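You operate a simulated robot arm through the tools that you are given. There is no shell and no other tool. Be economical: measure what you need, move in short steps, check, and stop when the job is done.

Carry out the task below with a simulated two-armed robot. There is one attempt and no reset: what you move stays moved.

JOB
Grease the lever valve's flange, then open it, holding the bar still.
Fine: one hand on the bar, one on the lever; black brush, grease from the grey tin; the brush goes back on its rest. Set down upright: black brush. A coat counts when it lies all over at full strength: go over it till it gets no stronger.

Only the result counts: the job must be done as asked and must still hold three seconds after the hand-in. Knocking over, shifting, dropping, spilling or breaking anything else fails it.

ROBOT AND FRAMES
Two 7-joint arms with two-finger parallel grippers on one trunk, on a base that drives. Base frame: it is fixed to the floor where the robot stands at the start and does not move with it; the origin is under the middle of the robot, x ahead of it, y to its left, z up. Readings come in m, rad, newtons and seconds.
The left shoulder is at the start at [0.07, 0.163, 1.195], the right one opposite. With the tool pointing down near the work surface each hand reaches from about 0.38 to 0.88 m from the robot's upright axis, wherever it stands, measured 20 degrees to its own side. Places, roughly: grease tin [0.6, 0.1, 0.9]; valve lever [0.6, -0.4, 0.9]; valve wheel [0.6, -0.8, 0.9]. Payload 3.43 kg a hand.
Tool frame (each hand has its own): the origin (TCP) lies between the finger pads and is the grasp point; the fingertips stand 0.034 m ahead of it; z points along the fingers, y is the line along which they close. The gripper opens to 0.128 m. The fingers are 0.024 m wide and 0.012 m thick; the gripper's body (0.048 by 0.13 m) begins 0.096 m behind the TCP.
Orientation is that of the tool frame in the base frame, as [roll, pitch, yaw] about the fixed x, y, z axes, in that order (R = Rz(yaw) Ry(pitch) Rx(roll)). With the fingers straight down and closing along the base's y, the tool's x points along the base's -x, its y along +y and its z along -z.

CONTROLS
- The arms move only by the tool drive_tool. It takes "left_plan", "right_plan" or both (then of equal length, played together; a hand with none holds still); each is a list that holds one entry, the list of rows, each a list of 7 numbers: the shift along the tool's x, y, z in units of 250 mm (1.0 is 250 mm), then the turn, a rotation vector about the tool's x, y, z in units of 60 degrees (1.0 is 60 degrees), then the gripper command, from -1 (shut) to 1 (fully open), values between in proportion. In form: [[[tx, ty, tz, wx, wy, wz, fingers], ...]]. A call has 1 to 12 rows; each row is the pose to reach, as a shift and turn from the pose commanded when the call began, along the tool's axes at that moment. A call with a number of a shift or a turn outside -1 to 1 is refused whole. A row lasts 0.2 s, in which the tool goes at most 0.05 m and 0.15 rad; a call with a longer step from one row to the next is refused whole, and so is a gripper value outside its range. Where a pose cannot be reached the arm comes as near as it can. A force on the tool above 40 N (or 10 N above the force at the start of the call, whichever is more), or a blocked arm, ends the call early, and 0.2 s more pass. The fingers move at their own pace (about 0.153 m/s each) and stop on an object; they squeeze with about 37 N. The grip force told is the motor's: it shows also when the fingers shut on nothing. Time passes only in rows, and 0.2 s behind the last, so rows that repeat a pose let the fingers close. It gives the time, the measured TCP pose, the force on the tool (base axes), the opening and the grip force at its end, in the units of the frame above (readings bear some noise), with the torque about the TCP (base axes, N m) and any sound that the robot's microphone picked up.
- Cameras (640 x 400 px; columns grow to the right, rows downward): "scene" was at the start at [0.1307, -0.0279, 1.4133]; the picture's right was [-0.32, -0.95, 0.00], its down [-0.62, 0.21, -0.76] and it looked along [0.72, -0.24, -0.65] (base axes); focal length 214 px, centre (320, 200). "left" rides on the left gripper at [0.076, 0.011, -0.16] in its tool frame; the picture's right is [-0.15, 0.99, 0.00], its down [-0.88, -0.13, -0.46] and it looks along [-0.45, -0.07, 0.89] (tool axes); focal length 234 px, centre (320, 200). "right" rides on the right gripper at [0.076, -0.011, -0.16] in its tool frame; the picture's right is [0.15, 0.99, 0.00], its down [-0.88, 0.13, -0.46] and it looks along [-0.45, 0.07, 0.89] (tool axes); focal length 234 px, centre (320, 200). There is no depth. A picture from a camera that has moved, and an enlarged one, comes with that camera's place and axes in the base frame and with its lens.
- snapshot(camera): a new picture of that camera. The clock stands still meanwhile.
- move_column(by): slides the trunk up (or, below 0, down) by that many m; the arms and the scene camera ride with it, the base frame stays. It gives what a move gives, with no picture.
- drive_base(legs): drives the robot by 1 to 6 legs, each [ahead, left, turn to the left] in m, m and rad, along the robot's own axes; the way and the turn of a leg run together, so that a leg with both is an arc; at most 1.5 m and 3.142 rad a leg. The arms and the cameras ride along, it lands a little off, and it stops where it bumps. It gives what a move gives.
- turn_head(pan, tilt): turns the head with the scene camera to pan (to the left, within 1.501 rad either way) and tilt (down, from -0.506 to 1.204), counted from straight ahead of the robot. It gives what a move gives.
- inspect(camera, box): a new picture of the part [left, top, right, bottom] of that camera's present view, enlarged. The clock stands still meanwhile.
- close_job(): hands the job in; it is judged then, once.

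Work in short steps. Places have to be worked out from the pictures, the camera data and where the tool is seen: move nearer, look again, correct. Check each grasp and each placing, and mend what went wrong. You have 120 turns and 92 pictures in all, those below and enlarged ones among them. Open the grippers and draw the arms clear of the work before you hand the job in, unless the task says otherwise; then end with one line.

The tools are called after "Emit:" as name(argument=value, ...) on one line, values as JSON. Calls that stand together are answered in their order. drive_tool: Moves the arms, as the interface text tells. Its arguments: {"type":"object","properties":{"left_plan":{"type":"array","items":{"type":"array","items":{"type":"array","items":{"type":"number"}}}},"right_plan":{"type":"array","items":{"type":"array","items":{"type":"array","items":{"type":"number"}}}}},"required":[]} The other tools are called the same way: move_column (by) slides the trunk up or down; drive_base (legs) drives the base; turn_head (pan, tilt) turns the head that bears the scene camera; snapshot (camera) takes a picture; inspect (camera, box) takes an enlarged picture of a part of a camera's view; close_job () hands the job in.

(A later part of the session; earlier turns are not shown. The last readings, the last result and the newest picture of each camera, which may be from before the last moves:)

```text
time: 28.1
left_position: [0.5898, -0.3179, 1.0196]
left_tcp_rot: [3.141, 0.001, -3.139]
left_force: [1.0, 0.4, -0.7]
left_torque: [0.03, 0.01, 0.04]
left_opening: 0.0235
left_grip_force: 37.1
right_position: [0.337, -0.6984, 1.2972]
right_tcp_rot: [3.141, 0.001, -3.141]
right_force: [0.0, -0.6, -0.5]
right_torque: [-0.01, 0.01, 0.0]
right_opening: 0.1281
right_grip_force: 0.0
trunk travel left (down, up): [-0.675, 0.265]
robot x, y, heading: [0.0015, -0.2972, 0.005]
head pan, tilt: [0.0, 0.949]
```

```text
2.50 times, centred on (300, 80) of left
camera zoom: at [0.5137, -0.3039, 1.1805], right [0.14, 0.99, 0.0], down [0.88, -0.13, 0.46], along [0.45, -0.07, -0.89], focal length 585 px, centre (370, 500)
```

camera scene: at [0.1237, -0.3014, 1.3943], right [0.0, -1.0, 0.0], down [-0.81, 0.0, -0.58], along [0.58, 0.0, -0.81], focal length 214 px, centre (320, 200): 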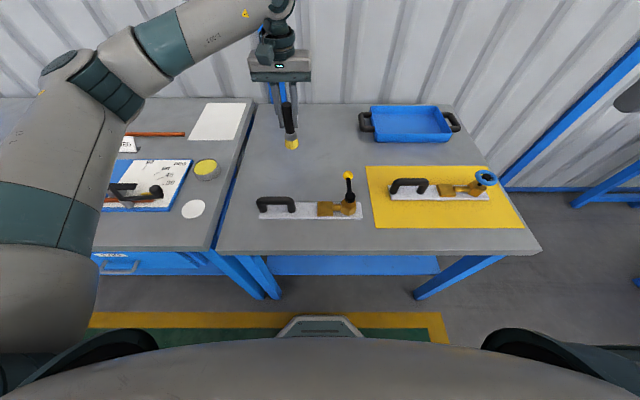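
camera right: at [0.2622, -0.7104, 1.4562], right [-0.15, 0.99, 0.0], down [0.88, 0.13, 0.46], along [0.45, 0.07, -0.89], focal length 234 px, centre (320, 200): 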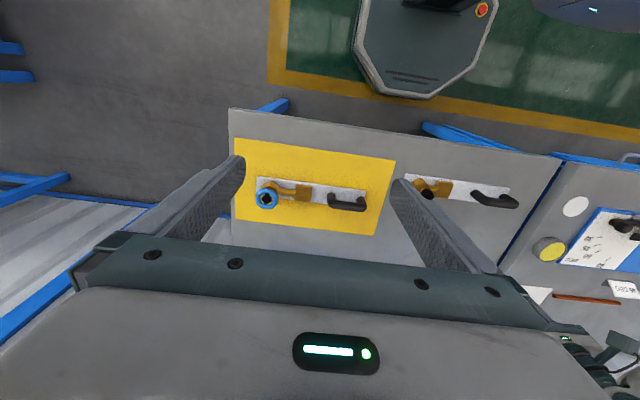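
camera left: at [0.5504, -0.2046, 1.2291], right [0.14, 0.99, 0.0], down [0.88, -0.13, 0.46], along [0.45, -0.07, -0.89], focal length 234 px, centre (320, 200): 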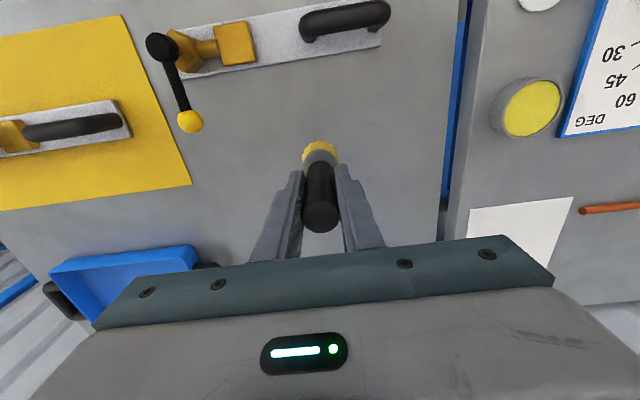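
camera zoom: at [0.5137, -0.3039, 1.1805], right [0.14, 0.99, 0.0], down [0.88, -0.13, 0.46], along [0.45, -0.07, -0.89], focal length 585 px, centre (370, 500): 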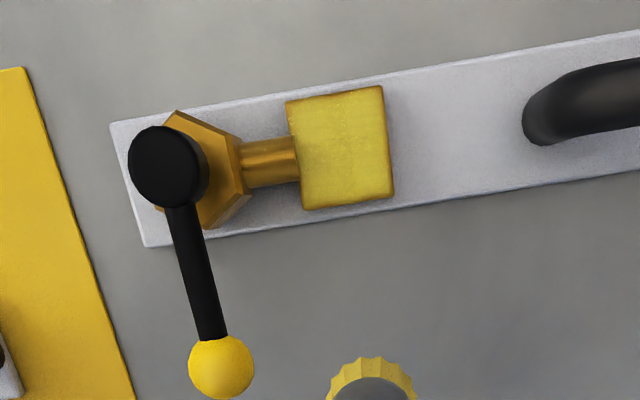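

The coat looks unchanged except for slightly better edges, but the opening changed and contact was lost at the end, so the brush may have slid in the grip. I'll look at it.

Emit:
inspect(camera="left", box=[240, 120, 400, 260])

Emit:
inspect(camera="scene", box=[280, 100, 380, 200])

```text
2.86 times, centred on (320, 190) of left
camera zoom: at [0.5137, -0.3039, 1.1805], right [0.14, 0.99, 0.0], down [0.88, -0.13, 0.46], along [0.45, -0.07, -0.89], focal length 669 px, centre (320, 229)
```

zoom: 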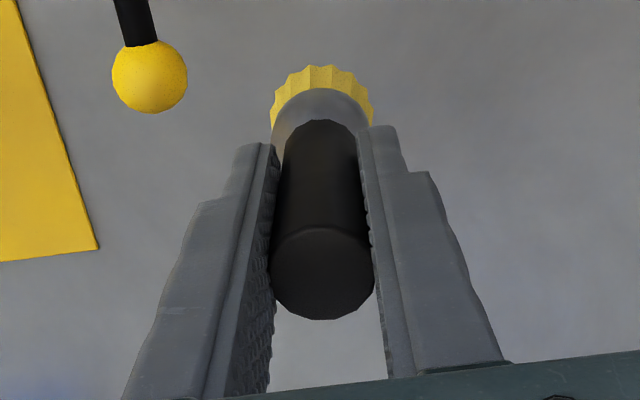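

```text
4.00 times, centred on (330, 150) of scene
camera zoom: at [0.1236, -0.3011, 1.3943], right [0.0, -1.0, 0.0], down [-0.81, 0.0, -0.58], along [0.58, 0.0, -0.81], focal length 858 px, centre (280, 400)
```

zoom: 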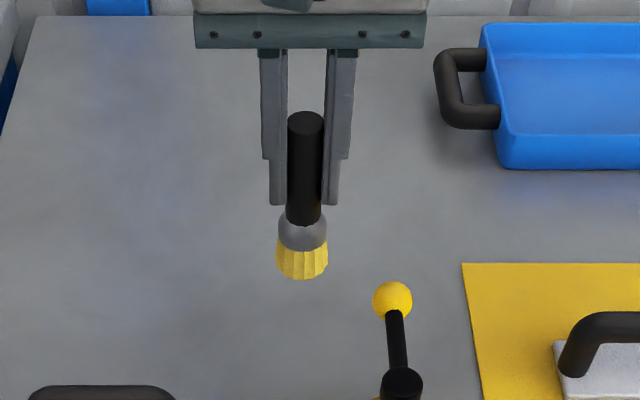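

The brush is still held well, with at most a slight tilt. I'll reload it by reaching left to the tin with the arm alone, at travel height.

Emit:
drive_tool(left_plan=[[[-0.03, 0.18, -0.08, 0, 0, 0, -1], [-0.06, 0.36, -0.1, 0, 0, 0, -1], [-0.09, 0.54, -0.1, 0, 0, 0, -1], [-0.12, 0.72, -0.1, 0, 0, 0, -1], [-0.144, 0.9, -0.1, 0, 0, 0, -1]]])

Emit:
drive_tool(left_plan=[[[0, 0.18, 0, 0, 0, 0, -1], [0, 0.36, 0, 0, 0, 0, -1], [0, 0.54, 0, 0, 0, 0, -1], [0, 0.704, 0, 0, 0, 0, -1], [0, 0.704, 0, 0, 0, 0, -1]]])

Emit:
snapshot(camera="left")

```text
time: 29.3
left_position: [0.6257, -0.0924, 1.0451]
left_tcp_rot: [-3.14, -0.001, -3.14]
left_force: [0.5, -0.3, -1.1]
left_torque: [-0.03, 0.0, -0.02]
left_opening: 0.0235
left_grip_force: 36.9
right_position: [0.3386, -0.6963, 1.2984]
right_tcp_rot: [-3.139, -0.001, -3.141]
right_force: [-0.2, 0.0, -0.4]
right_torque: [-0.05, -0.03, -0.06]
right_opening: 0.1278
right_grip_force: 0.1
trunk travel left (down, up): [-0.675, 0.265]
robot x, y, heading: [0.0007, -0.2987, -0.004]
head pan, tilt: [0.0, 0.949]
```

```text
time: 30.5
left_position: [0.6247, 0.0858, 1.043]
left_tcp_rot: [3.14, -0.001, -3.141]
left_force: [0.1, -0.3, -0.5]
left_torque: [0.0, -0.01, -0.01]
left_opening: 0.0235
left_grip_force: 37.1
right_position: [0.3391, -0.6995, 1.296]
right_tcp_rot: [3.141, 0.001, -3.142]
right_force: [0.6, -0.3, -0.4]
right_torque: [0.05, 0.01, 0.01]
right_opening: 0.1283
right_grip_force: 0.0
trunk travel left (down, up): [-0.675, 0.265]
robot x, y, heading: [0.0031, -0.2997, 0.002]
head pan, tilt: [0.0, 0.949]
```

```text
55 pictures are left
camera left: at [0.5485, 0.0975, 1.2041], right [0.14, 0.99, 0.0], down [0.88, -0.13, 0.46], along [0.45, -0.06, -0.89], focal length 234 px, centre (320, 200)
```

left: 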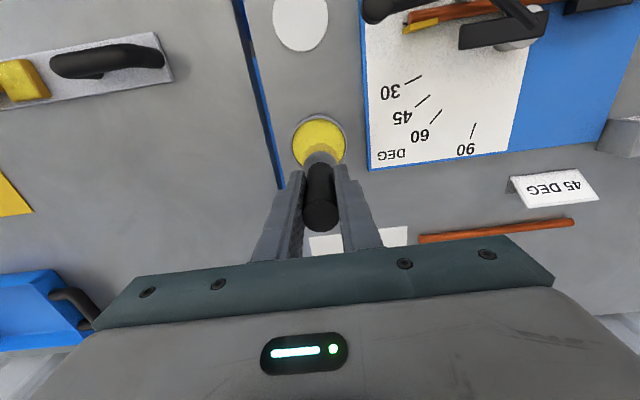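

The hand is over the tin at the same spot as before. I'll lower to just above the earlier contact height, then finish in small steps.

Emit:
drive_tool(left_plan=[[[0, -0.01, 0.1, 0, 0, 0, -1], [0, -0.01, 0.2, 0, 0, 0, -1], [0, -0.01, 0.264, 0, 0, 0, -1], [0, -0.01, 0.272, 0, 0, 0, -1], [0, -0.01, 0.272, 0, 0, 0, -1]]])

Emit:
drive_tool(left_plan=[[[0, 0, 0.008, 0, 0, 0, -1], [0, 0, 0.008, 0, 0, 0, -1]]])

Emit:
inspect(camera="left", box=[240, 90, 400, 190])

```text
time: 31.7
left_position: [0.6246, 0.0816, 0.9793]
left_tcp_rot: [-3.141, 0.007, -3.137]
left_force: [2.2, -0.1, 12.5]
left_torque: [0.1, -0.05, -0.03]
left_opening: 0.0237
left_grip_force: 37.0
right_position: [0.3361, -0.699, 1.2969]
right_tcp_rot: [3.14, -0.001, -3.141]
right_force: [0.2, -0.2, -0.7]
right_torque: [0.01, 0.01, 0.0]
right_opening: 0.1279
right_grip_force: 0.0
trunk travel left (down, up): [-0.675, 0.265]
robot x, y, heading: [0.0009, -0.2968, 0.002]
head pan, tilt: [0.0, 0.949]
```

```text
time: 32.3
left_position: [0.6236, 0.0802, 0.9792]
left_tcp_rot: [-3.14, 0.007, -3.137]
left_force: [8.3, 4.0, 29.9]
left_torque: [0.42, -0.41, -0.01]
left_opening: 0.0236
left_grip_force: 37.1
right_position: [0.3357, -0.7001, 1.2966]
right_tcp_rot: [3.14, 0.002, 3.142]
right_force: [0.6, 0.1, -0.6]
right_torque: [0.0, -0.01, 0.01]
right_opening: 0.1279
right_grip_force: 0.1
trunk travel left (down, up): [-0.675, 0.265]
robot x, y, heading: [0.0029, -0.2995, -0.001]
head pan, tilt: [0.0, 0.949]
```

```text
4.00 times, centred on (320, 140) of left
camera zoom: at [0.5463, 0.094, 1.1385], right [0.14, 0.99, 0.0], down [0.88, -0.13, 0.46], along [0.46, -0.06, -0.89], focal length 937 px, centre (320, 440)
```

zoom: 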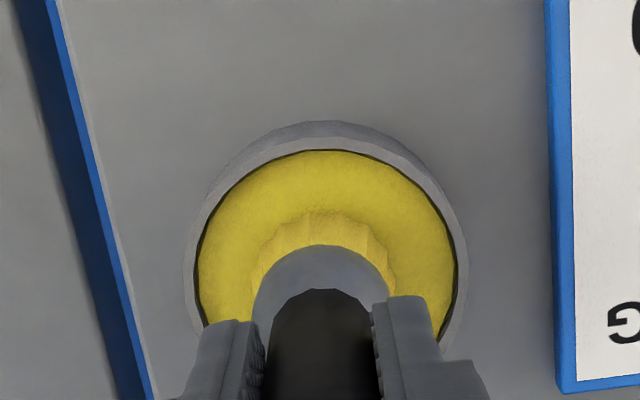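

It's loaded again. I'll lift and return over the flange.

Emit:
drive_tool(left_plan=[[[0, 0, -0.1, 0, 0, 0, -1], [0, 0, -0.27, 0, 0, 0, -1], [0, -0.18, -0.3, 0, 0, 0, -1], [0, -0.36, -0.3, 0, 0, 0, -1], [0, -0.54, -0.3, 0, 0, 0, -1], [0, -0.72, -0.3, 0, 0, 0, -1], [0, -0.9, -0.3, 0, 0, 0, -1]]])

Emit:
drive_tool(left_plan=[[[0.1, -0.16, 0, 0, 0, 0, -1], [0.2, -0.32, 0, 0, 0, 0, -1], [0.3, -0.48, 0, 0, 0, 0, -1], [0.4, -0.6, 0, 0, 0, 0, -1], [0.5, -0.69, 0, 0, 0, 0, -1], [0.54, -0.7, 0.1, 0, 0, 0, -1], [0.54, -0.7, 0.2, 0, 0, 0, -1], [0.54, -0.7, 0.3, 0, 0, 0, -1], [0.54, -0.7, 0.3, 0, 0, 0, -1]]])

Emit:
inspect(camera="scene", box=[290, 170, 370, 230])

```text
time: 33.9
left_position: [0.6233, -0.1448, 1.0504]
left_tcp_rot: [3.139, 0.0, -3.139]
left_force: [-0.6, -0.6, -1.1]
left_torque: [0.01, 0.0, -0.03]
left_opening: 0.0233
left_grip_force: 36.5
right_position: [0.3389, -0.7006, 1.295]
right_tcp_rot: [3.139, -0.001, -3.141]
right_force: [0.1, -0.2, 0.0]
right_torque: [0.06, -0.01, 0.04]
right_opening: 0.1282
right_grip_force: 0.0
trunk travel left (down, up): [-0.675, 0.265]
robot x, y, heading: [0.0012, -0.2976, 0.007]
head pan, tilt: [0.0, 0.949]
```

```text
time: 35.9
left_position: [0.49, -0.3183, 0.9761]
left_tcp_rot: [3.141, 0.001, -3.138]
left_force: [0.2, -0.3, -1.6]
left_torque: [-0.03, -0.02, 0.0]
left_opening: 0.0234
left_grip_force: 37.3
right_position: [0.3382, -0.6973, 1.2964]
right_tcp_rot: [-3.141, 0.0, 3.14]
right_force: [0.0, -0.8, -0.5]
right_torque: [-0.02, -0.01, 0.01]
right_opening: 0.1281
right_grip_force: 0.2
trunk travel left (down, up): [-0.675, 0.265]
robot x, y, heading: [0.0009, -0.3028, 0.001]
head pan, tilt: [0.0, 0.949]
```

```text
6.67 times, centred on (330, 200) of scene
camera zoom: at [0.1236, -0.3011, 1.3943], right [0.0, -1.0, 0.0], down [-0.81, 0.0, -0.58], along [0.58, 0.0, -0.81], focal length 1430 px, centre (253, 200)
```

zoom: 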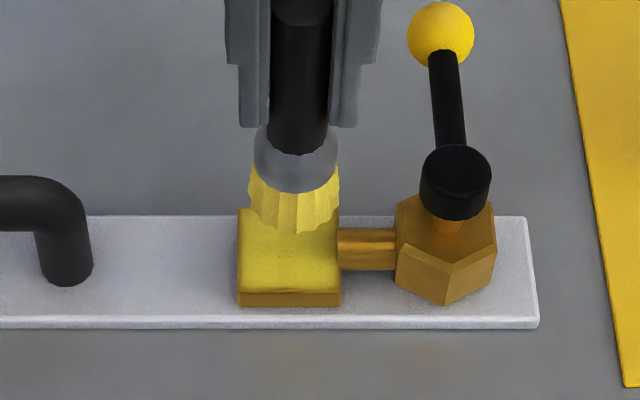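

The brush is back over the flange. I'll lower to near contact.

Emit:
drive_tool(left_plan=[[[0, 0.006, 0.05, 0, 0, 0, -1], [0, 0.006, 0.08, 0, 0, 0, -1], [0, 0.006, 0.088, 0, 0, 0, -1], [0, 0.006, 0.088, 0, 0, 0, -1]]])

Emit:
drive_tool(left_plan=[[[0, 0, 0.008, 0, 0, 0, -1], [0, 0, 0.008, 0, 0, 0, -1]]])

```text
time: 36.9
left_position: [0.4909, -0.3162, 0.953]
left_tcp_rot: [3.141, 0.0, -3.138]
left_force: [-0.1, -0.5, -0.7]
left_torque: [0.01, 0.0, 0.01]
left_opening: 0.0238
left_grip_force: 37.6
right_position: [0.3375, -0.6969, 1.2963]
right_tcp_rot: [3.141, -0.002, 3.141]
right_force: [0.1, -0.3, -0.3]
right_torque: [-0.02, -0.01, -0.02]
right_opening: 0.128
right_grip_force: 0.0
trunk travel left (down, up): [-0.675, 0.265]
robot x, y, heading: [0.0026, -0.3032, 0.003]
head pan, tilt: [0.0, 0.949]
```

```text
time: 37.5
left_position: [0.4905, -0.3168, 0.9523]
left_tcp_rot: [3.141, 0.0, -3.139]
left_force: [0.2, 0.0, -1.1]
left_torque: [0.02, -0.02, 0.02]
left_opening: 0.0233
left_grip_force: 36.6
right_position: [0.3388, -0.6976, 1.2966]
right_tcp_rot: [3.141, -0.001, 3.139]
right_force: [-0.1, -0.8, -0.4]
right_torque: [0.02, -0.04, 0.01]
right_opening: 0.1282
right_grip_force: 0.0
trunk travel left (down, up): [-0.675, 0.265]
robot x, y, heading: [-0.0012, -0.3002, 0.002]
head pan, tilt: [0.0, 0.949]
```

No force yet, so I go a little lower.

Emit:
drive_tool(left_plan=[[[0, 0, 0.006, 0, 0, 0, -1], [0, 0, 0.006, 0, 0, 0, -1]]])

Emit:
drive_tool(left_plan=[[[0, 0, 0.006, 0, 0, 0, -1], [0, 0, 0.006, 0, 0, 0, -1]]])

```text
time: 38.1
left_position: [0.4902, -0.3169, 0.9493]
left_tcp_rot: [-3.141, 0.0, -3.139]
left_force: [0.4, 0.6, -0.8]
left_torque: [-0.04, -0.03, -0.01]
left_opening: 0.0235
left_grip_force: 36.9
right_position: [0.3376, -0.6983, 1.2954]
right_tcp_rot: [3.14, -0.001, -3.141]
right_force: [0.4, -0.4, -0.8]
right_torque: [-0.02, -0.02, -0.01]
right_opening: 0.1282
right_grip_force: 0.0
trunk travel left (down, up): [-0.675, 0.265]
robot x, y, heading: [-0.0004, -0.3018, 0.001]
head pan, tilt: [0.0, 0.949]
```

```text
time: 38.7
left_position: [0.4904, -0.3169, 0.9479]
left_tcp_rot: [-3.141, -0.001, -3.136]
left_force: [0.4, 0.1, -0.4]
left_torque: [0.01, 0.01, -0.02]
left_opening: 0.0233
left_grip_force: 37.2
right_position: [0.3383, -0.698, 1.2971]
right_tcp_rot: [-3.141, 0.001, -3.141]
right_force: [-0.2, -0.4, -0.2]
right_torque: [0.04, 0.0, 0.03]
right_opening: 0.1282
right_grip_force: 0.0
trunk travel left (down, up): [-0.675, 0.265]
robot x, y, heading: [0.0018, -0.299, -0.005]
head pan, tilt: [0.0, 0.949]
```

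Emit:
drive_tool(left_plan=[[[0, 0, 0.006, 0, 0, 0, -1], [0, 0, 0.006, 0, 0, 0, -1]]])

Emit:
drive_tool(left_plan=[[[0, 0, 0.005, 0, 0, 0, -1], [0, 0, 0.005, 0, 0, 0, -1]]])

```text
time: 39.3
left_position: [0.4895, -0.3176, 0.9463]
left_tcp_rot: [3.141, 0.001, -3.138]
left_force: [0.0, -0.2, -1.1]
left_torque: [-0.01, 0.0, -0.01]
left_opening: 0.0231
left_grip_force: 36.8
right_position: [0.339, -0.6978, 1.2964]
right_tcp_rot: [3.141, 0.0, 3.141]
right_force: [0.4, -0.3, 0.2]
right_torque: [-0.04, 0.0, -0.04]
right_opening: 0.1279
right_grip_force: 0.1
trunk travel left (down, up): [-0.675, 0.265]
robot x, y, heading: [0.0007, -0.3033, 0.002]
head pan, tilt: [0.0, 0.949]
```

```text
time: 39.9
left_position: [0.4903, -0.3174, 0.9454]
left_tcp_rot: [3.141, -0.001, -3.137]
left_force: [-0.3, -0.1, -1.0]
left_torque: [-0.01, -0.02, 0.03]
left_opening: 0.0233
left_grip_force: 36.9
right_position: [0.3373, -0.6985, 1.2969]
right_tcp_rot: [-3.14, 0.0, -3.141]
right_force: [1.0, 0.4, 0.1]
right_torque: [-0.02, -0.03, 0.03]
right_opening: 0.1281
right_grip_force: 0.0
trunk travel left (down, up): [-0.675, 0.265]
robot x, y, heading: [-0.0025, -0.2995, 0.004]
head pan, tilt: [0.0, 0.949]
```

Emit:
drive_tool(left_plan=[[[0, 0, 0.005, 0, 0, 0, -1], [0, 0, 0.005, 0, 0, 0, -1]]])

Emit:
drive_tool(left_plan=[[[0, 0, 0.005, 0, 0, 0, -1], [0, 0, 0.005, 0, 0, 0, -1]]])

Emit:
inspect(camera="scene", box=[290, 170, 370, 230])

```text
time: 40.5
left_position: [0.49, -0.3172, 0.9453]
left_tcp_rot: [-3.141, 0.001, -3.137]
left_force: [-0.3, 1.4, 6.5]
left_torque: [0.12, 0.07, 0.01]
left_opening: 0.0233
left_grip_force: 37.5
right_position: [0.3372, -0.6982, 1.2969]
right_tcp_rot: [3.141, 0.001, -3.141]
right_force: [-0.3, -0.6, -0.1]
right_torque: [0.01, -0.02, 0.01]
right_opening: 0.1279
right_grip_force: 0.0
trunk travel left (down, up): [-0.675, 0.265]
robot x, y, heading: [0.001, -0.2977, -0.001]
head pan, tilt: [0.0, 0.949]
```

```text
time: 41.1
left_position: [0.4898, -0.3168, 0.9458]
left_tcp_rot: [-3.14, 0.003, -3.14]
left_force: [2.7, 2.5, 20.8]
left_torque: [0.22, 0.05, -0.03]
left_opening: 0.0236
left_grip_force: 36.9
right_position: [0.3368, -0.6984, 1.2977]
right_tcp_rot: [3.141, 0.001, -3.141]
right_force: [-0.5, 0.1, -0.1]
right_torque: [0.04, 0.01, -0.01]
right_opening: 0.128
right_grip_force: 0.0
trunk travel left (down, up): [-0.675, 0.265]
robot x, y, heading: [0.0022, -0.3059, 0.005]
head pan, tilt: [0.0, 0.949]
```

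```text
6.67 times, centred on (330, 200) of scene
camera zoom: at [0.1221, -0.3009, 1.3947], right [0.0, -1.0, 0.0], down [-0.81, 0.0, -0.58], along [0.58, 0.0, -0.81], focal length 1430 px, centre (253, 200)
```

zoom: 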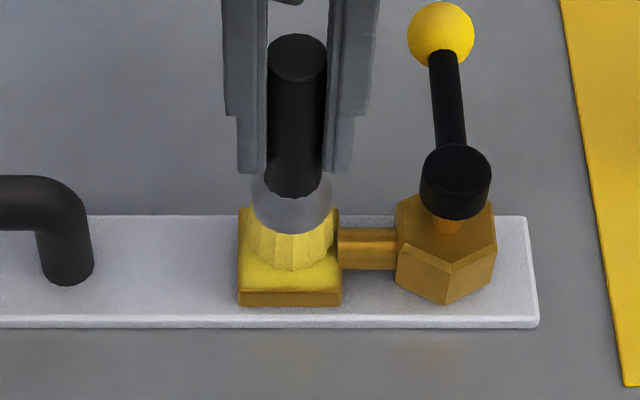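

I have contact at ~20 N, and the tip sits ~5 mm beyond centre in x. I'll run two dense rasters, crosswise and lengthwise, shifted to cover all the edges.

Emit:
drive_tool(left_plan=[[[-0.056, -0.072, 0, 0, 0, 0, -1], [0.016, -0.072, 0, 0, 0, 0, -1], [0.088, -0.072, 0, 0, 0, 0, -1], [0.088, -0.024, 0, 0, 0, 0, -1], [0.016, -0.024, 0, 0, 0, 0, -1], [-0.056, -0.024, 0, 0, 0, 0, -1], [-0.056, 0.024, 0, 0, 0, 0, -1], [0.016, 0.024, 0, 0, 0, 0, -1], [0.088, 0.024, 0, 0, 0, 0, -1], [0.088, 0.072, 0, 0, 0, 0, -1], [0.016, 0.072, 0, 0, 0, 0, -1], [-0.056, 0.072, 0, 0, 0, 0, -1]]])

Emit:
drive_tool(left_plan=[[[0, -0.072, 0.002, 0, 0, 0, -1], [0, -0.144, 0.002, 0, 0, 0, -1], [0.048, -0.144, 0.002, 0, 0, 0, -1], [0.048, -0.072, 0.002, 0, 0, 0, -1], [0.048, 0, 0.002, 0, 0, 0, -1], [0.096, 0, 0.002, 0, 0, 0, -1], [0.096, -0.072, 0.002, 0, 0, 0, -1], [0.096, -0.144, 0.002, 0, 0, 0, -1], [0.144, -0.144, 0.002, 0, 0, 0, -1], [0.144, -0.072, 0.002, 0, 0, 0, -1], [0.144, 0, 0.002, 0, 0, 0, -1], [0.072, -0.072, 0.002, 0, 0, 0, -1]]])

Emit:
drive_tool(left_plan=[[[0, 0, -0.08, 0, 0, 0, -1], [0, 0, -0.2, 0, 0, 0, -1], [-0.15, 0, -0.28, 0, 0, 0, -1], [-0.3, 0, -0.3, 0, 0, 0, -1], [-0.4, 0, -0.3, 0, 0, 0, -1], [-0.4, 0, -0.3, 0, 0, 0, -1]]])

Emit:
inspect(camera="scene", box=[305, 185, 345, 215])

Emit:
inspect(camera="left", box=[220, 0, 380, 160])

```text
time: 43.7
left_position: [0.5002, -0.2981, 0.9441]
left_tcp_rot: [-3.142, 0.001, -3.139]
left_force: [-7.1, 1.4, 22.4]
left_torque: [0.0, 0.69, -0.08]
left_opening: 0.0237
left_grip_force: 37.1
right_position: [0.3342, -0.6979, 1.2966]
right_tcp_rot: [3.141, 0.002, -3.14]
right_force: [0.2, 0.4, 0.0]
right_torque: [0.01, 0.03, 0.0]
right_opening: 0.128
right_grip_force: 0.0
trunk travel left (down, up): [-0.675, 0.265]
robot x, y, heading: [0.0004, -0.2984, -0.002]
head pan, tilt: [0.0, 0.949]
```

```text
time: 46.3
left_position: [0.483, -0.3139, 0.943]
left_tcp_rot: [3.14, 0.001, -3.137]
left_force: [-5.6, 7.5, 26.5]
left_torque: [0.5, 0.66, -0.02]
left_opening: 0.0234
left_grip_force: 36.5
right_position: [0.3359, -0.6973, 1.2986]
right_tcp_rot: [-3.142, 0.001, -3.14]
right_force: [0.0, 0.1, 0.1]
right_torque: [0.06, -0.01, 0.0]
right_opening: 0.1278
right_grip_force: 0.0
trunk travel left (down, up): [-0.675, 0.265]
robot x, y, heading: [-0.0016, -0.3026, 0.002]
head pan, tilt: [0.0, 0.949]
```

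```text
time: 47.7
left_position: [0.5876, -0.3161, 1.0177]
left_tcp_rot: [-3.14, 0.001, -3.138]
left_force: [0.1, -0.5, -1.3]
left_torque: [-0.02, -0.03, -0.01]
left_opening: 0.0236
left_grip_force: 37.0
right_position: [0.3383, -0.6983, 1.2962]
right_tcp_rot: [3.142, -0.001, 3.141]
right_force: [0.7, -0.1, 0.4]
right_torque: [-0.02, 0.0, 0.01]
right_opening: 0.1281
right_grip_force: 0.0
trunk travel left (down, up): [-0.675, 0.265]
robot x, y, heading: [0.0001, -0.2977, 0.006]
head pan, tilt: [0.0, 0.949]
```

```text
13.33 times, centred on (325, 200) of scene
camera zoom: at [0.1238, -0.3012, 1.3943], right [0.0, -1.0, 0.0], down [-0.81, 0.0, -0.58], along [0.58, 0.0, -0.81], focal length 2860 px, centre (253, 200)
```

zoom: 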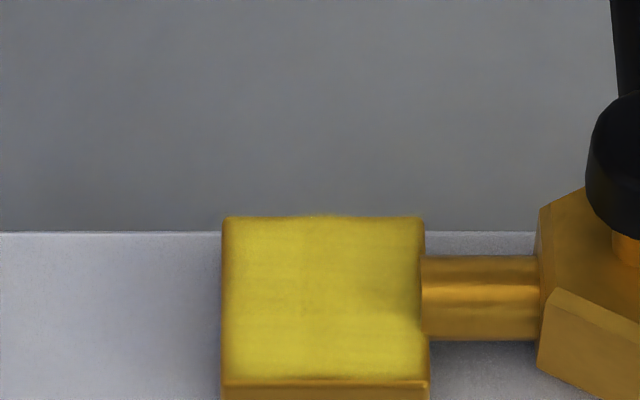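

```text
2.50 times, centred on (300, 80) of left
camera zoom: at [0.5109, -0.3032, 1.1783], right [0.14, 0.99, 0.0], down [0.88, -0.13, 0.46], along [0.45, -0.07, -0.89], focal length 585 px, centre (370, 500)
```

zoom: 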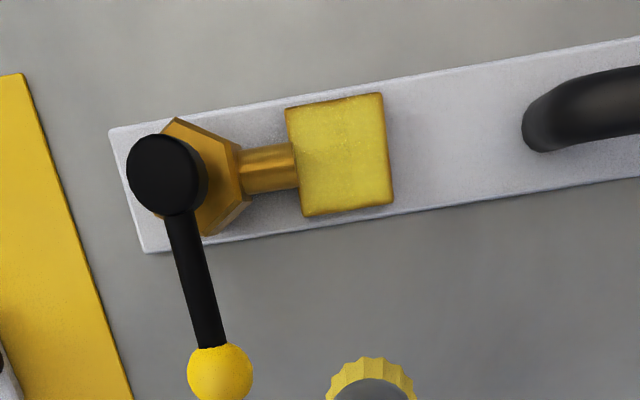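

The coat didn't change, so it looks saturated. One slightly darker place by the pipe side may be shading, so I'll look closer.

Emit:
inspect(camera="left", box=[282, 30, 322, 60])

Emit:
inspect(camera="scene", box=[315, 197, 335, 216])

```text
13.33 times, centred on (302, 45) of left
camera zoom: at [0.5109, -0.3032, 1.1783], right [0.14, 0.99, 0.0], down [0.88, -0.13, 0.46], along [0.45, -0.07, -0.89], focal length 3122 px, centre (560, 2267)
```

zoom: 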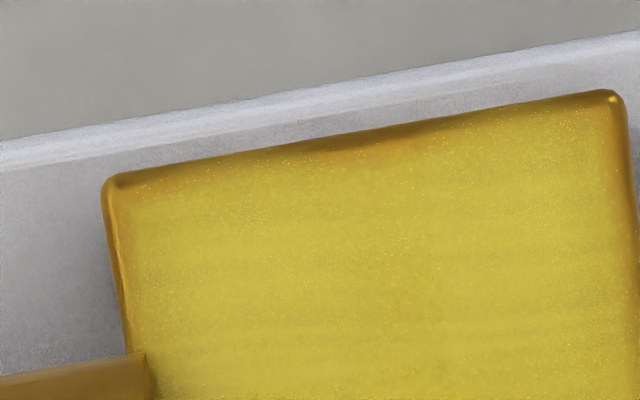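

```text
16.00 times, centred on (325, 206) of scene
camera zoom: at [0.1238, -0.3012, 1.3943], right [0.0, -1.0, 0.0], down [-0.81, 0.0, -0.58], along [0.58, 0.0, -0.81], focal length 3432 px, centre (240, 96)
```

zoom: 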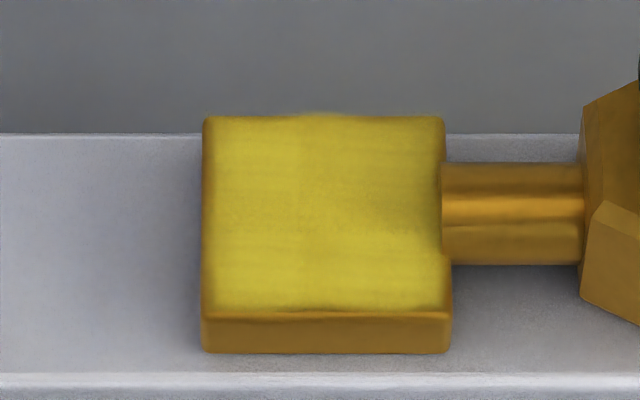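

The face is covered with only a thin bevel rim. For certainty, I'll do one last pass along the near edge and the pipe side, then compare.

Emit:
drive_tool(left_plan=[[[0.15, 0, 0, 0, 0, 0, -1], [0.3, 0, 0, 0, 0, 0, -1], [0.4, 0, 0.1, 0, 0, 0, -1], [0.4, 0, 0.24, 0, 0, 0, -1], [0.4, 0, 0.292, 0, 0, 0, -1], [0.4, 0, 0.298, 0, 0, 0, -1]]])

Emit:
drive_tool(left_plan=[[[0.064, -0.07, 0.001, 0, 0, 0, -1], [0.064, 0, 0.001, 0, 0, 0, -1], [0.064, 0.07, 0.001, 0, 0, 0, -1], [0.08, 0, 0.001, 0, 0, 0, -1], [0.08, -0.07, 0.001, 0, 0, 0, -1], [0.016, -0.08, 0.001, 0, 0, 0, -1], [-0.06, -0.07, 0.001, 0, 0, 0, -1], [-0.07, 0, 0.001, 0, 0, 0, -1], [-0.06, 0.07, 0.001, 0, 0, 0, -1], [0, 0.075, 0.001, 0, 0, 0, -1], [0.06, 0.07, 0.001, 0, 0, 0, -1], [0, 0, 0.001, 0, 0, 0, -1]]])

Emit:
drive_tool(left_plan=[[[0, 0, -0.08, 0, 0, 0, -1], [0, 0, -0.2, 0, 0, 0, -1], [-0.15, 0, -0.28, 0, 0, 0, -1], [-0.3, 0, -0.3, 0, 0, 0, -1], [-0.4, 0, -0.3, 0, 0, 0, -1], [-0.4, 0, -0.3, 0, 0, 0, -1]]])

Emit:
inspect(camera="left", box=[282, 30, 322, 60])

Emit:
inspect(camera="scene", box=[315, 197, 335, 216])

```text
time: 49.1
left_position: [0.4871, -0.3167, 0.9445]
left_tcp_rot: [3.14, -0.001, -3.14]
left_force: [0.4, -0.5, -0.7]
left_torque: [0.0, 0.02, -0.01]
left_opening: 0.0233
left_grip_force: 36.5
right_position: [0.3378, -0.6977, 1.2964]
right_tcp_rot: [3.141, 0.0, 3.141]
right_force: [-0.3, 0.4, -0.1]
right_torque: [0.0, 0.02, 0.0]
right_opening: 0.1281
right_grip_force: 0.1
trunk travel left (down, up): [-0.675, 0.265]
robot x, y, heading: [0.001, -0.3004, -0.002]
head pan, tilt: [0.0, 0.949]
```

```text
time: 51.7
left_position: [0.4875, -0.3177, 0.9433]
left_tcp_rot: [3.141, 0.0, -3.138]
left_force: [-0.7, -0.4, -1.0]
left_torque: [0.03, 0.0, 0.02]
left_opening: 0.0234
left_grip_force: 37.5
right_position: [0.339, -0.6987, 1.296]
right_tcp_rot: [3.138, -0.001, 3.141]
right_force: [0.2, -1.2, 0.4]
right_torque: [0.02, 0.05, 0.0]
right_opening: 0.1283
right_grip_force: 0.0
trunk travel left (down, up): [-0.675, 0.265]
robot x, y, heading: [-0.0008, -0.3005, 0.002]
head pan, tilt: [0.0, 0.949]
```

```text
time: 53.1
left_position: [0.586, -0.3158, 1.0181]
left_tcp_rot: [3.141, 0.0, -3.138]
left_force: [0.1, -0.1, -0.9]
left_torque: [0.02, 0.01, 0.0]
left_opening: 0.0234
left_grip_force: 36.4
right_position: [0.3383, -0.6988, 1.2973]
right_tcp_rot: [-3.141, 0.0, 3.141]
right_force: [-0.4, 0.4, -0.4]
right_torque: [0.03, -0.01, 0.0]
right_opening: 0.1281
right_grip_force: 0.1
trunk travel left (down, up): [-0.675, 0.265]
robot x, y, heading: [-0.0004, -0.2976, -0.003]
head pan, tilt: [0.0, 0.949]
```

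```text
13.33 times, centred on (302, 45) of left
camera zoom: at [0.509, -0.3033, 1.1779], right [0.14, 0.99, 0.0], down [0.88, -0.13, 0.46], along [0.45, -0.07, -0.89], focal length 3122 px, centre (560, 2267)
```

zoom: 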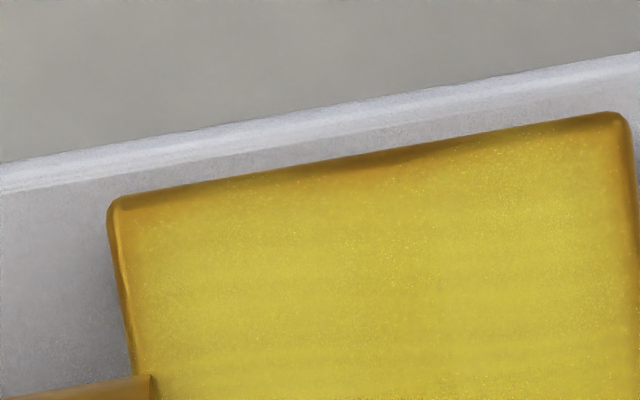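

```text
16.00 times, centred on (325, 206) of scene
camera zoom: at [0.1235, -0.3011, 1.3943], right [0.0, -1.0, 0.0], down [-0.81, 0.0, -0.58], along [0.58, 0.0, -0.81], focal length 3432 px, centre (240, 96)
```

zoom: 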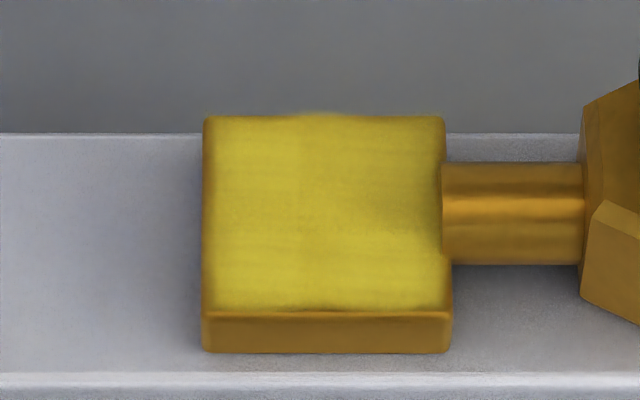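

The coat shows no further change, so it is at full strength. Now I carry the brush back over its rest.

Emit:
drive_tool(left_plan=[[[0, 0.16, -0.1, 0, 0, 0, -1], [0, 0.32, -0.17, 0, 0, 0, -1], [0.05, 0.5, -0.17, 0, 0, 0, -1], [0.1, 0.68, -0.17, 0, 0, 0, -1], [0.15, 0.86, -0.17, 0, 0, 0, -1]]])

Emit:
drive_tool(left_plan=[[[0.06, 0.16, 0, 0, 0, 0, -1], [0.12, 0.32, 0, 0, 0, 0, -1], [0.18, 0.48, 0, 0, 0, 0, -1], [0.24, 0.64, 0, 0, 0, 0, -1], [0.282, 0.732, 0, 0, 0, 0, -1], [0.282, 0.732, 0.1, 0, 0, 0, -1], [0.282, 0.732, 0.2, 0, 0, 0, -1], [0.282, 0.732, 0.2, 0, 0, 0, -1]]])

Emit:
turn_head(pan=0.6, tilt=0.85)

Emit:
snapshot(camera="scene")

Emit:
inspect(camera="left", box=[220, 60, 420, 260])

```text
time: 54.3
left_position: [0.5444, -0.0987, 1.0611]
left_tcp_rot: [-3.14, 0.001, -3.138]
left_force: [-0.8, 0.3, -0.7]
left_torque: [-0.04, -0.03, 0.04]
left_opening: 0.0234
left_grip_force: 36.4
right_position: [0.3366, -0.6956, 1.2974]
right_tcp_rot: [-3.14, 0.002, 3.14]
right_force: [0.2, 0.6, 0.2]
right_torque: [-0.04, -0.02, -0.02]
right_opening: 0.1282
right_grip_force: 0.1
trunk travel left (down, up): [-0.675, 0.265]
robot x, y, heading: [0.0026, -0.2995, -0.001]
head pan, tilt: [0.0, 0.949]
```

```text
time: 56.1
left_position: [0.4743, 0.0804, 1.0123]
left_tcp_rot: [-3.14, -0.001, -3.138]
left_force: [-0.4, -0.1, -0.7]
left_torque: [0.02, 0.02, 0.02]
left_opening: 0.0234
left_grip_force: 36.1
right_position: [0.3375, -0.6982, 1.2974]
right_tcp_rot: [3.141, 0.001, 3.14]
right_force: [0.0, 0.1, -0.7]
right_torque: [-0.02, 0.0, 0.01]
right_opening: 0.128
right_grip_force: 0.0
trunk travel left (down, up): [-0.675, 0.265]
robot x, y, heading: [0.0015, -0.2993, 0.004]
head pan, tilt: [0.0, 0.949]
```

```text
time: 57.1
left_position: [0.474, 0.0803, 1.0139]
left_tcp_rot: [-3.141, 0.0, -3.137]
left_force: [0.3, 0.1, -0.1]
left_torque: [0.0, 0.0, -0.01]
left_opening: 0.0235
left_grip_force: 37.6
right_position: [0.3391, -0.6978, 1.297]
right_tcp_rot: [-3.141, 0.001, -3.141]
right_force: [-0.2, -0.3, -0.6]
right_torque: [-0.01, 0.03, -0.05]
right_opening: 0.128
right_grip_force: 0.1
trunk travel left (down, up): [-0.675, 0.265]
robot x, y, heading: [-0.0006, -0.3011, 0.004]
head pan, tilt: [0.6, 0.85]
```

```text
45 pictures are left
camera scene: at [0.1154, -0.257, 1.4018], right [0.57, -0.82, 0.0], down [-0.62, -0.42, -0.66], along [0.54, 0.37, -0.75], focal length 214 px, centre (320, 200)
```

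scene: 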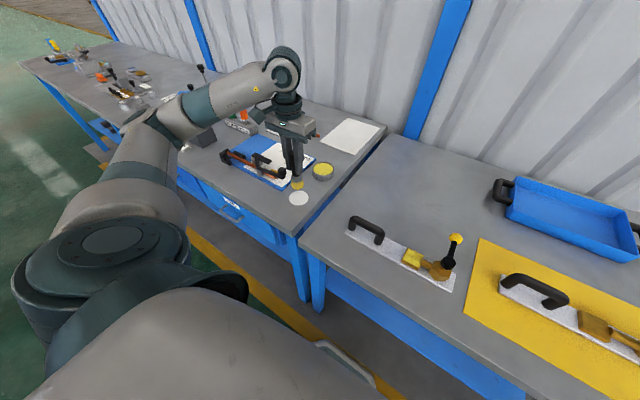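

```text
2.00 times, centred on (320, 160) of left
camera zoom: at [0.3987, 0.0929, 1.1728], right [0.14, 0.99, 0.0], down [0.88, -0.13, 0.46], along [0.45, -0.07, -0.89], focal length 468 px, centre (320, 280)
```

zoom: 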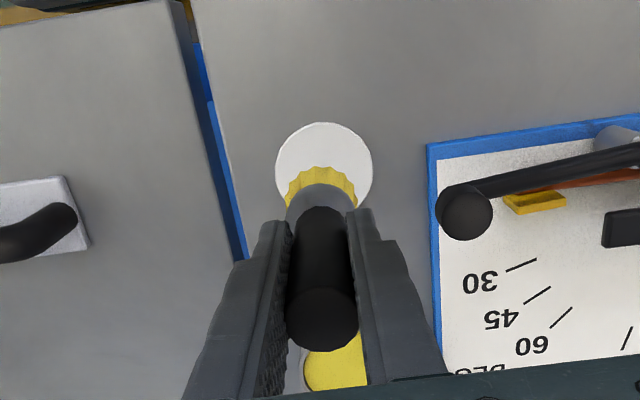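

The bristle tip is above the rest's centre (≈0.478,0.083). I'll lower to just above contact, then ease down.

Emit:
drive_tool(left_plan=[[[0, 0, 0.1, 0, 0, 0, -1], [0, 0, 0.19, 0, 0, 0, -1], [0, 0, 0.22, 0, 0, 0, -1], [0, 0, 0.232, 0, 0, 0, -1], [0, 0, 0.232, 0, 0, 0, -1]]])

Emit:
drive_tool(left_plan=[[[0, 0, 0.01, 0, 0, 0, -1], [0, 0, 0.01, 0, 0, 0, -1]]])

Emit:
drive_tool(left_plan=[[[0, 0, 0.008, 0, 0, 0, -1], [0, 0, 0.008, 0, 0, 0, -1]]])

```text
time: 58.3
left_position: [0.4764, 0.0803, 0.9533]
left_tcp_rot: [3.142, 0.002, -3.138]
left_force: [0.0, 0.6, 6.9]
left_torque: [0.06, 0.15, -0.02]
left_opening: 0.0234
left_grip_force: 36.9
right_position: [0.3374, -0.6981, 1.297]
right_tcp_rot: [-3.141, 0.001, 3.141]
right_force: [0.0, -0.3, 0.4]
right_torque: [-0.03, 0.03, 0.0]
right_opening: 0.1281
right_grip_force: 0.1
trunk travel left (down, up): [-0.675, 0.265]
robot x, y, heading: [0.0028, -0.3003, 0.001]
head pan, tilt: [0.6, 0.85]
```

```text
time: 58.9
left_position: [0.4761, 0.0796, 0.9514]
left_tcp_rot: [3.14, 0.007, -3.138]
left_force: [2.9, 3.4, 30.3]
left_torque: [0.34, -0.04, -0.03]
left_opening: 0.0234
left_grip_force: 36.7
right_position: [0.336, -0.6992, 1.2975]
right_tcp_rot: [3.139, 0.003, -3.141]
right_force: [0.7, -0.9, 0.3]
right_torque: [0.01, 0.0, -0.01]
right_opening: 0.1279
right_grip_force: 0.1
trunk travel left (down, up): [-0.675, 0.265]
robot x, y, heading: [0.0011, -0.3021, 0.001]
head pan, tilt: [0.6, 0.85]
```

```text
time: 59.5
left_position: [0.4751, 0.0809, 0.9499]
left_tcp_rot: [3.139, 0.005, -3.14]
left_force: [4.0, 6.1, 34.8]
left_torque: [0.43, -0.32, 0.03]
left_opening: 0.0237
left_grip_force: 37.2
right_position: [0.3356, -0.6994, 1.2973]
right_tcp_rot: [3.14, 0.001, 3.141]
right_force: [1.0, 0.4, -0.4]
right_torque: [0.02, 0.01, 0.01]
right_opening: 0.128
right_grip_force: 0.0
trunk travel left (down, up): [-0.675, 0.265]
robot x, y, heading: [0.0016, -0.3015, 0.005]
head pan, tilt: [0.6, 0.85]
```

It's firmly down on the rest. I'll relieve the press by ~2 mm and look before releasing.

Emit:
drive_tool(left_plan=[[[0, 0, -0.006, 0, 0, 0, -1], [0, 0, -0.006, 0, 0, 0, -1]]])

Emit:
inspect(camera="scene", box=[260, 110, 360, 220])

Emit:
inspect(camera="left", box=[240, 80, 400, 240])

```text
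time: 60.1
left_position: [0.4761, 0.0791, 0.9503]
left_tcp_rot: [-3.141, 0.002, -3.139]
left_force: [4.2, 5.9, 26.8]
left_torque: [0.43, -0.44, 0.0]
left_opening: 0.0237
left_grip_force: 37.2
right_position: [0.3358, -0.6986, 1.2976]
right_tcp_rot: [-3.141, 0.002, -3.14]
right_force: [-0.1, 0.9, 0.3]
right_torque: [0.01, 0.02, -0.01]
right_opening: 0.1282
right_grip_force: 0.1
trunk travel left (down, up): [-0.675, 0.265]
robot x, y, heading: [0.0009, -0.3012, 0.001]
head pan, tilt: [0.6, 0.85]
```

```text
3.64 times, centred on (310, 165) of scene
camera zoom: at [0.1135, -0.258, 1.402], right [0.57, -0.82, 0.0], down [-0.62, -0.42, -0.66], along [0.55, 0.37, -0.75], focal length 780 px, centre (356, 327)
```

zoom: 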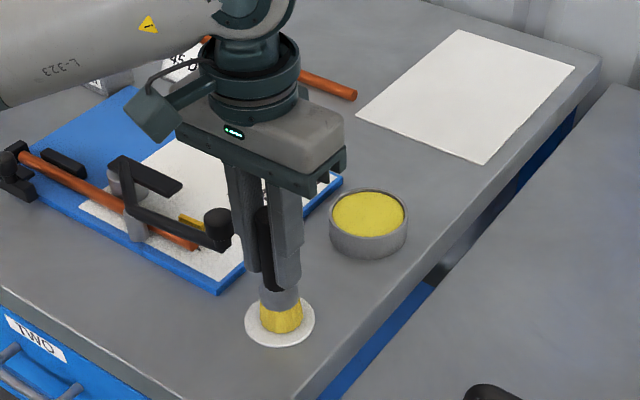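

```text
2.50 times, centred on (320, 160) of left
camera zoom: at [0.3996, 0.0925, 1.1101], right [0.14, 0.99, 0.0], down [0.88, -0.13, 0.46], along [0.45, -0.06, -0.89], focal length 585 px, centre (320, 300)
```

zoom: 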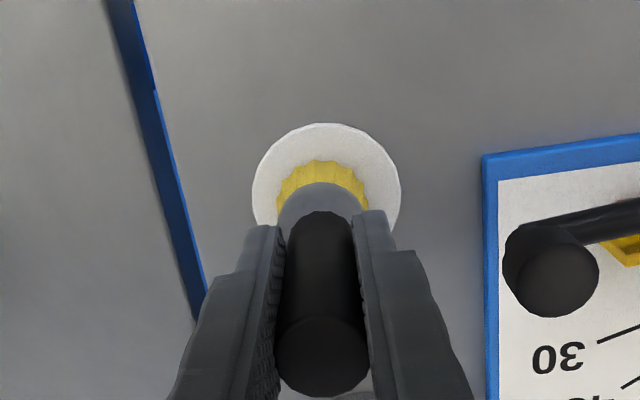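

It's centred on the rest. I'll relieve the press a bit more, then open the fingers gently in steps.

Emit:
drive_tool(left_plan=[[[0, 0, -0.008, 0, 0, 0, -1], [0, 0, -0.008, 0, 0, 0, -0.7], [0, 0, -0.008, 0, 0, 0, -0.55], [0, 0, -0.008, 0, 0, 0, -0.45], [0, 0, -0.008, 0, 0, 0, -0.2], [0, 0, -0.008, 0, 0, 0, 0], [0, 0, -0.008, 0, 0, 0, 0]]])

Emit:
inspect(camera="scene", box=[260, 110, 360, 220])

Emit:
inspect(camera="left", box=[240, 80, 400, 240])

```text
time: 61.7
left_position: [0.4766, 0.0804, 0.95]
left_tcp_rot: [3.141, 0.0, -3.138]
left_force: [-0.3, 0.0, -0.2]
left_torque: [0.0, 0.01, -0.01]
left_opening: 0.0639
left_grip_force: 0.1
right_position: [0.3387, -0.6976, 1.2976]
right_tcp_rot: [-3.141, -0.001, 3.141]
right_force: [-1.3, 0.2, -0.4]
right_torque: [0.0, -0.04, 0.0]
right_opening: 0.1282
right_grip_force: 0.0
trunk travel left (down, up): [-0.675, 0.265]
robot x, y, heading: [-0.0042, -0.3029, 0.002]
head pan, tilt: [0.6, 0.85]
```

```text
3.64 times, centred on (310, 165) of scene
camera zoom: at [0.1153, -0.2569, 1.4018], right [0.57, -0.82, 0.0], down [-0.62, -0.43, -0.66], along [0.54, 0.37, -0.75], focal length 780 px, centre (356, 327)
```

zoom: 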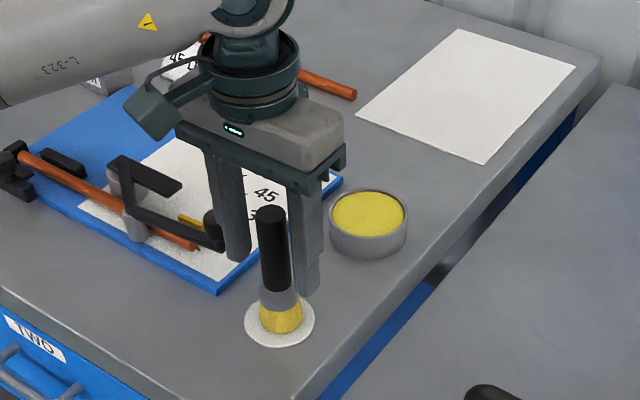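

```text
2.50 times, centred on (320, 160) of left
camera zoom: at [0.4009, 0.0935, 1.1109], right [0.14, 0.99, 0.0], down [0.88, -0.13, 0.46], along [0.45, -0.07, -0.89], focal length 585 px, centre (320, 300)
```

zoom: 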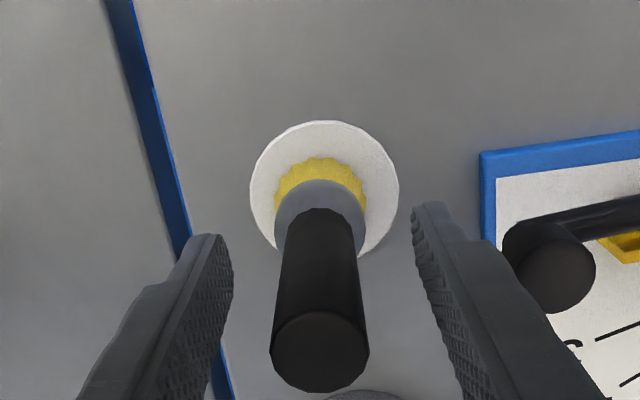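

The brush stands upright on its rest. I'll withdraw the left hand straight up.

Emit:
drive_tool(left_plan=[[[0, 0, -0.15, 0, 0, 0, 0], [0, 0, -0.3, 0, 0, 0, 0], [0, 0, -0.45, 0, 0, 0, 0], [0, 0, -0.6, 0, 0, 0, 0], [0, 0, -0.6, 0, 0, 0, 0]]])

Emit:
drive_tool(left_plan=[[[0, -0.12, 0, 0, 0, 0.14, 0], [0, -0.25, 0, 0, 0, 0.28, 0], [0, -0.38, 0, 0, 0, 0.42, 0], [0, -0.5, 0, 0, 0, 0.56, 0], [0, -0.65, 0, 0, 0, 0.7, 0], [-0.03, -0.8, 0, 0, 0, 0.84, 0], [-0.05, -0.92, 0, 0, 0, 0.98, 0], [-0.05, -0.92, 0, 0, 0, 0.98, 0]]])

Emit:
turn_head(pan=0.0, tilt=0.95)

```text
time: 62.9
left_position: [0.4768, 0.0812, 1.102]
left_tcp_rot: [-3.141, 0.0, -3.139]
left_force: [-0.4, -0.4, -0.4]
left_torque: [0.0, 0.01, 0.02]
left_opening: 0.0639
left_grip_force: 0.1
right_position: [0.34, -0.6974, 1.2971]
right_tcp_rot: [-3.141, 0.001, -3.141]
right_force: [0.5, -0.3, -0.1]
right_torque: [-0.01, 0.04, 0.01]
right_opening: 0.1281
right_grip_force: 0.1
trunk travel left (down, up): [-0.675, 0.265]
robot x, y, heading: [-0.0002, -0.3021, 0.004]
head pan, tilt: [0.6, 0.85]
```

```text
time: 64.7
left_position: [0.4917, -0.1453, 1.1018]
left_tcp_rot: [-3.141, 0.003, 2.116]
left_force: [0.8, 0.2, 0.2]
left_torque: [-0.02, 0.01, -0.02]
left_opening: 0.0638
left_grip_force: 0.1
right_position: [0.3379, -0.697, 1.2976]
right_tcp_rot: [-3.141, -0.001, -3.141]
right_force: [-0.3, 0.2, -0.8]
right_torque: [-0.01, -0.01, -0.01]
right_opening: 0.1281
right_grip_force: 0.1
trunk travel left (down, up): [-0.675, 0.265]
robot x, y, heading: [-0.0042, -0.3027, 0.002]
head pan, tilt: [0.6, 0.85]
```

```text
time: 65.7
left_position: [0.4921, -0.1466, 1.102]
left_tcp_rot: [3.14, 0.0, 2.118]
left_force: [0.1, -0.7, 0.8]
left_torque: [0.03, 0.04, 0.02]
left_opening: 0.0639
left_grip_force: 0.0
right_position: [0.3388, -0.6986, 1.2965]
right_tcp_rot: [3.141, 0.0, 3.141]
right_force: [-0.1, -0.5, 0.2]
right_torque: [-0.01, 0.02, -0.02]
right_opening: 0.1277
right_grip_force: 0.1
trunk travel left (down, up): [-0.675, 0.265]
robot x, y, heading: [0.0009, -0.3024, -0.001]
head pan, tilt: [0.0, 0.949]
```

The left hand is above the bar, which spans y -0.117 to -0.228 with its tube at x≈0.488. I'll finish the turn so the fingers close along x, and look.

Emit:
drive_tool(left_plan=[[[-0.02, -0.02, 0, 0, 0, 0.14, 0], [-0.039, -0.04, 0.1, 0, 0, 0.28, 0], [-0.039, -0.04, 0.2, 0, 0, 0.4, 0], [-0.039, -0.04, 0.3, 0, 0, 0.521, 0], [-0.039, -0.04, 0.3, 0, 0, 0.521, 0]]])

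Emit:
snapshot(camera="left")

Emit:
inspect(camera="scene", box=[230, 130, 390, 230])

```text
time: 66.9
left_position: [0.4693, -0.1938, 1.0227]
left_tcp_rot: [3.082, -0.028, 1.621]
left_force: [-0.1, -0.1, 0.4]
left_torque: [0.04, 0.01, 0.01]
left_opening: 0.0641
left_grip_force: 0.1
left hand out of reach, approached as far as the arm can: row 3, 4, 5
right_position: [0.338, -0.6971, 1.297]
right_tcp_rot: [3.141, 0.0, 3.141]
right_force: [0.4, -0.1, 0.3]
right_torque: [-0.01, 0.02, 0.01]
right_opening: 0.1276
right_grip_force: 0.1
trunk travel left (down, up): [-0.675, 0.265]
robot x, y, heading: [0.0013, -0.2978, 0.002]
head pan, tilt: [0.0, 0.949]
```

```text
39 pictures are left
camera left: at [0.4686, -0.1207, 1.1855], right [0.99, -0.1, 0.05], down [-0.11, -0.9, 0.42], along [0.01, -0.43, -0.9], focal length 234 px, centre (320, 200)
```

left: 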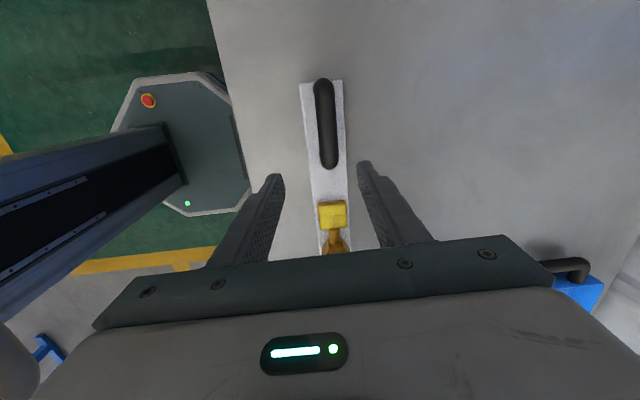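

```text
4.00 times, centred on (310, 180) of scene
camera zoom: at [0.1236, -0.3006, 1.3943], right [0.0, -1.0, 0.0], down [-0.81, 0.0, -0.58], along [0.58, 0.0, -0.81], focal length 858 px, centre (360, 280)
```

zoom: 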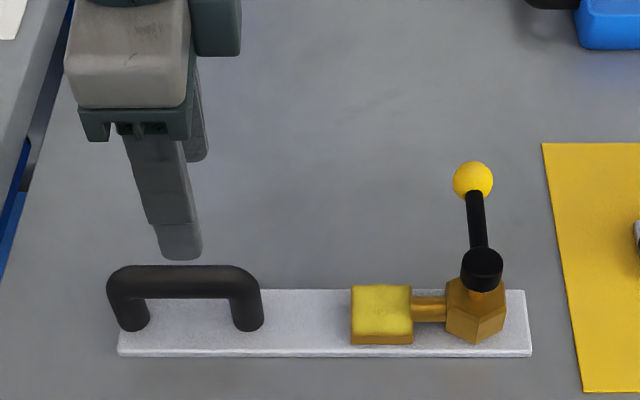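

The +90° turn is past the arm's reach. I'll lift and turn back the other way, so the fingers close along x at the opposite yaw.

Emit:
drive_tool(left_plan=[[[0.039, 0, -0.1, 0, 0, -0.12, 0], [0.039, 0, -0.2, 0, 0, -0.26, 0], [0.039, 0.04, -0.3, 0, 0, -0.4, 0], [0.039, 0.04, -0.3, 0, 0, -0.521, 0], [0.039, 0.04, -0.3, 0, 0, -0.521, 0]]])

```text
time: 68.1
left_position: [0.4758, -0.1861, 1.0968]
left_tcp_rot: [3.076, 0.004, 2.167]
left_force: [0.1, 0.6, -0.2]
left_torque: [-0.01, 0.01, -0.01]
left_opening: 0.0641
left_grip_force: 0.0
right_position: [0.3385, -0.6983, 1.2968]
right_tcp_rot: [-3.141, 0.0, -3.141]
right_force: [1.2, -0.3, -0.6]
right_torque: [0.0, 0.01, 0.0]
right_opening: 0.1277
right_grip_force: 0.0
trunk travel left (down, up): [-0.675, 0.265]
robot x, y, heading: [-0.0035, -0.3008, 0.008]
head pan, tilt: [0.0, 0.949]
```

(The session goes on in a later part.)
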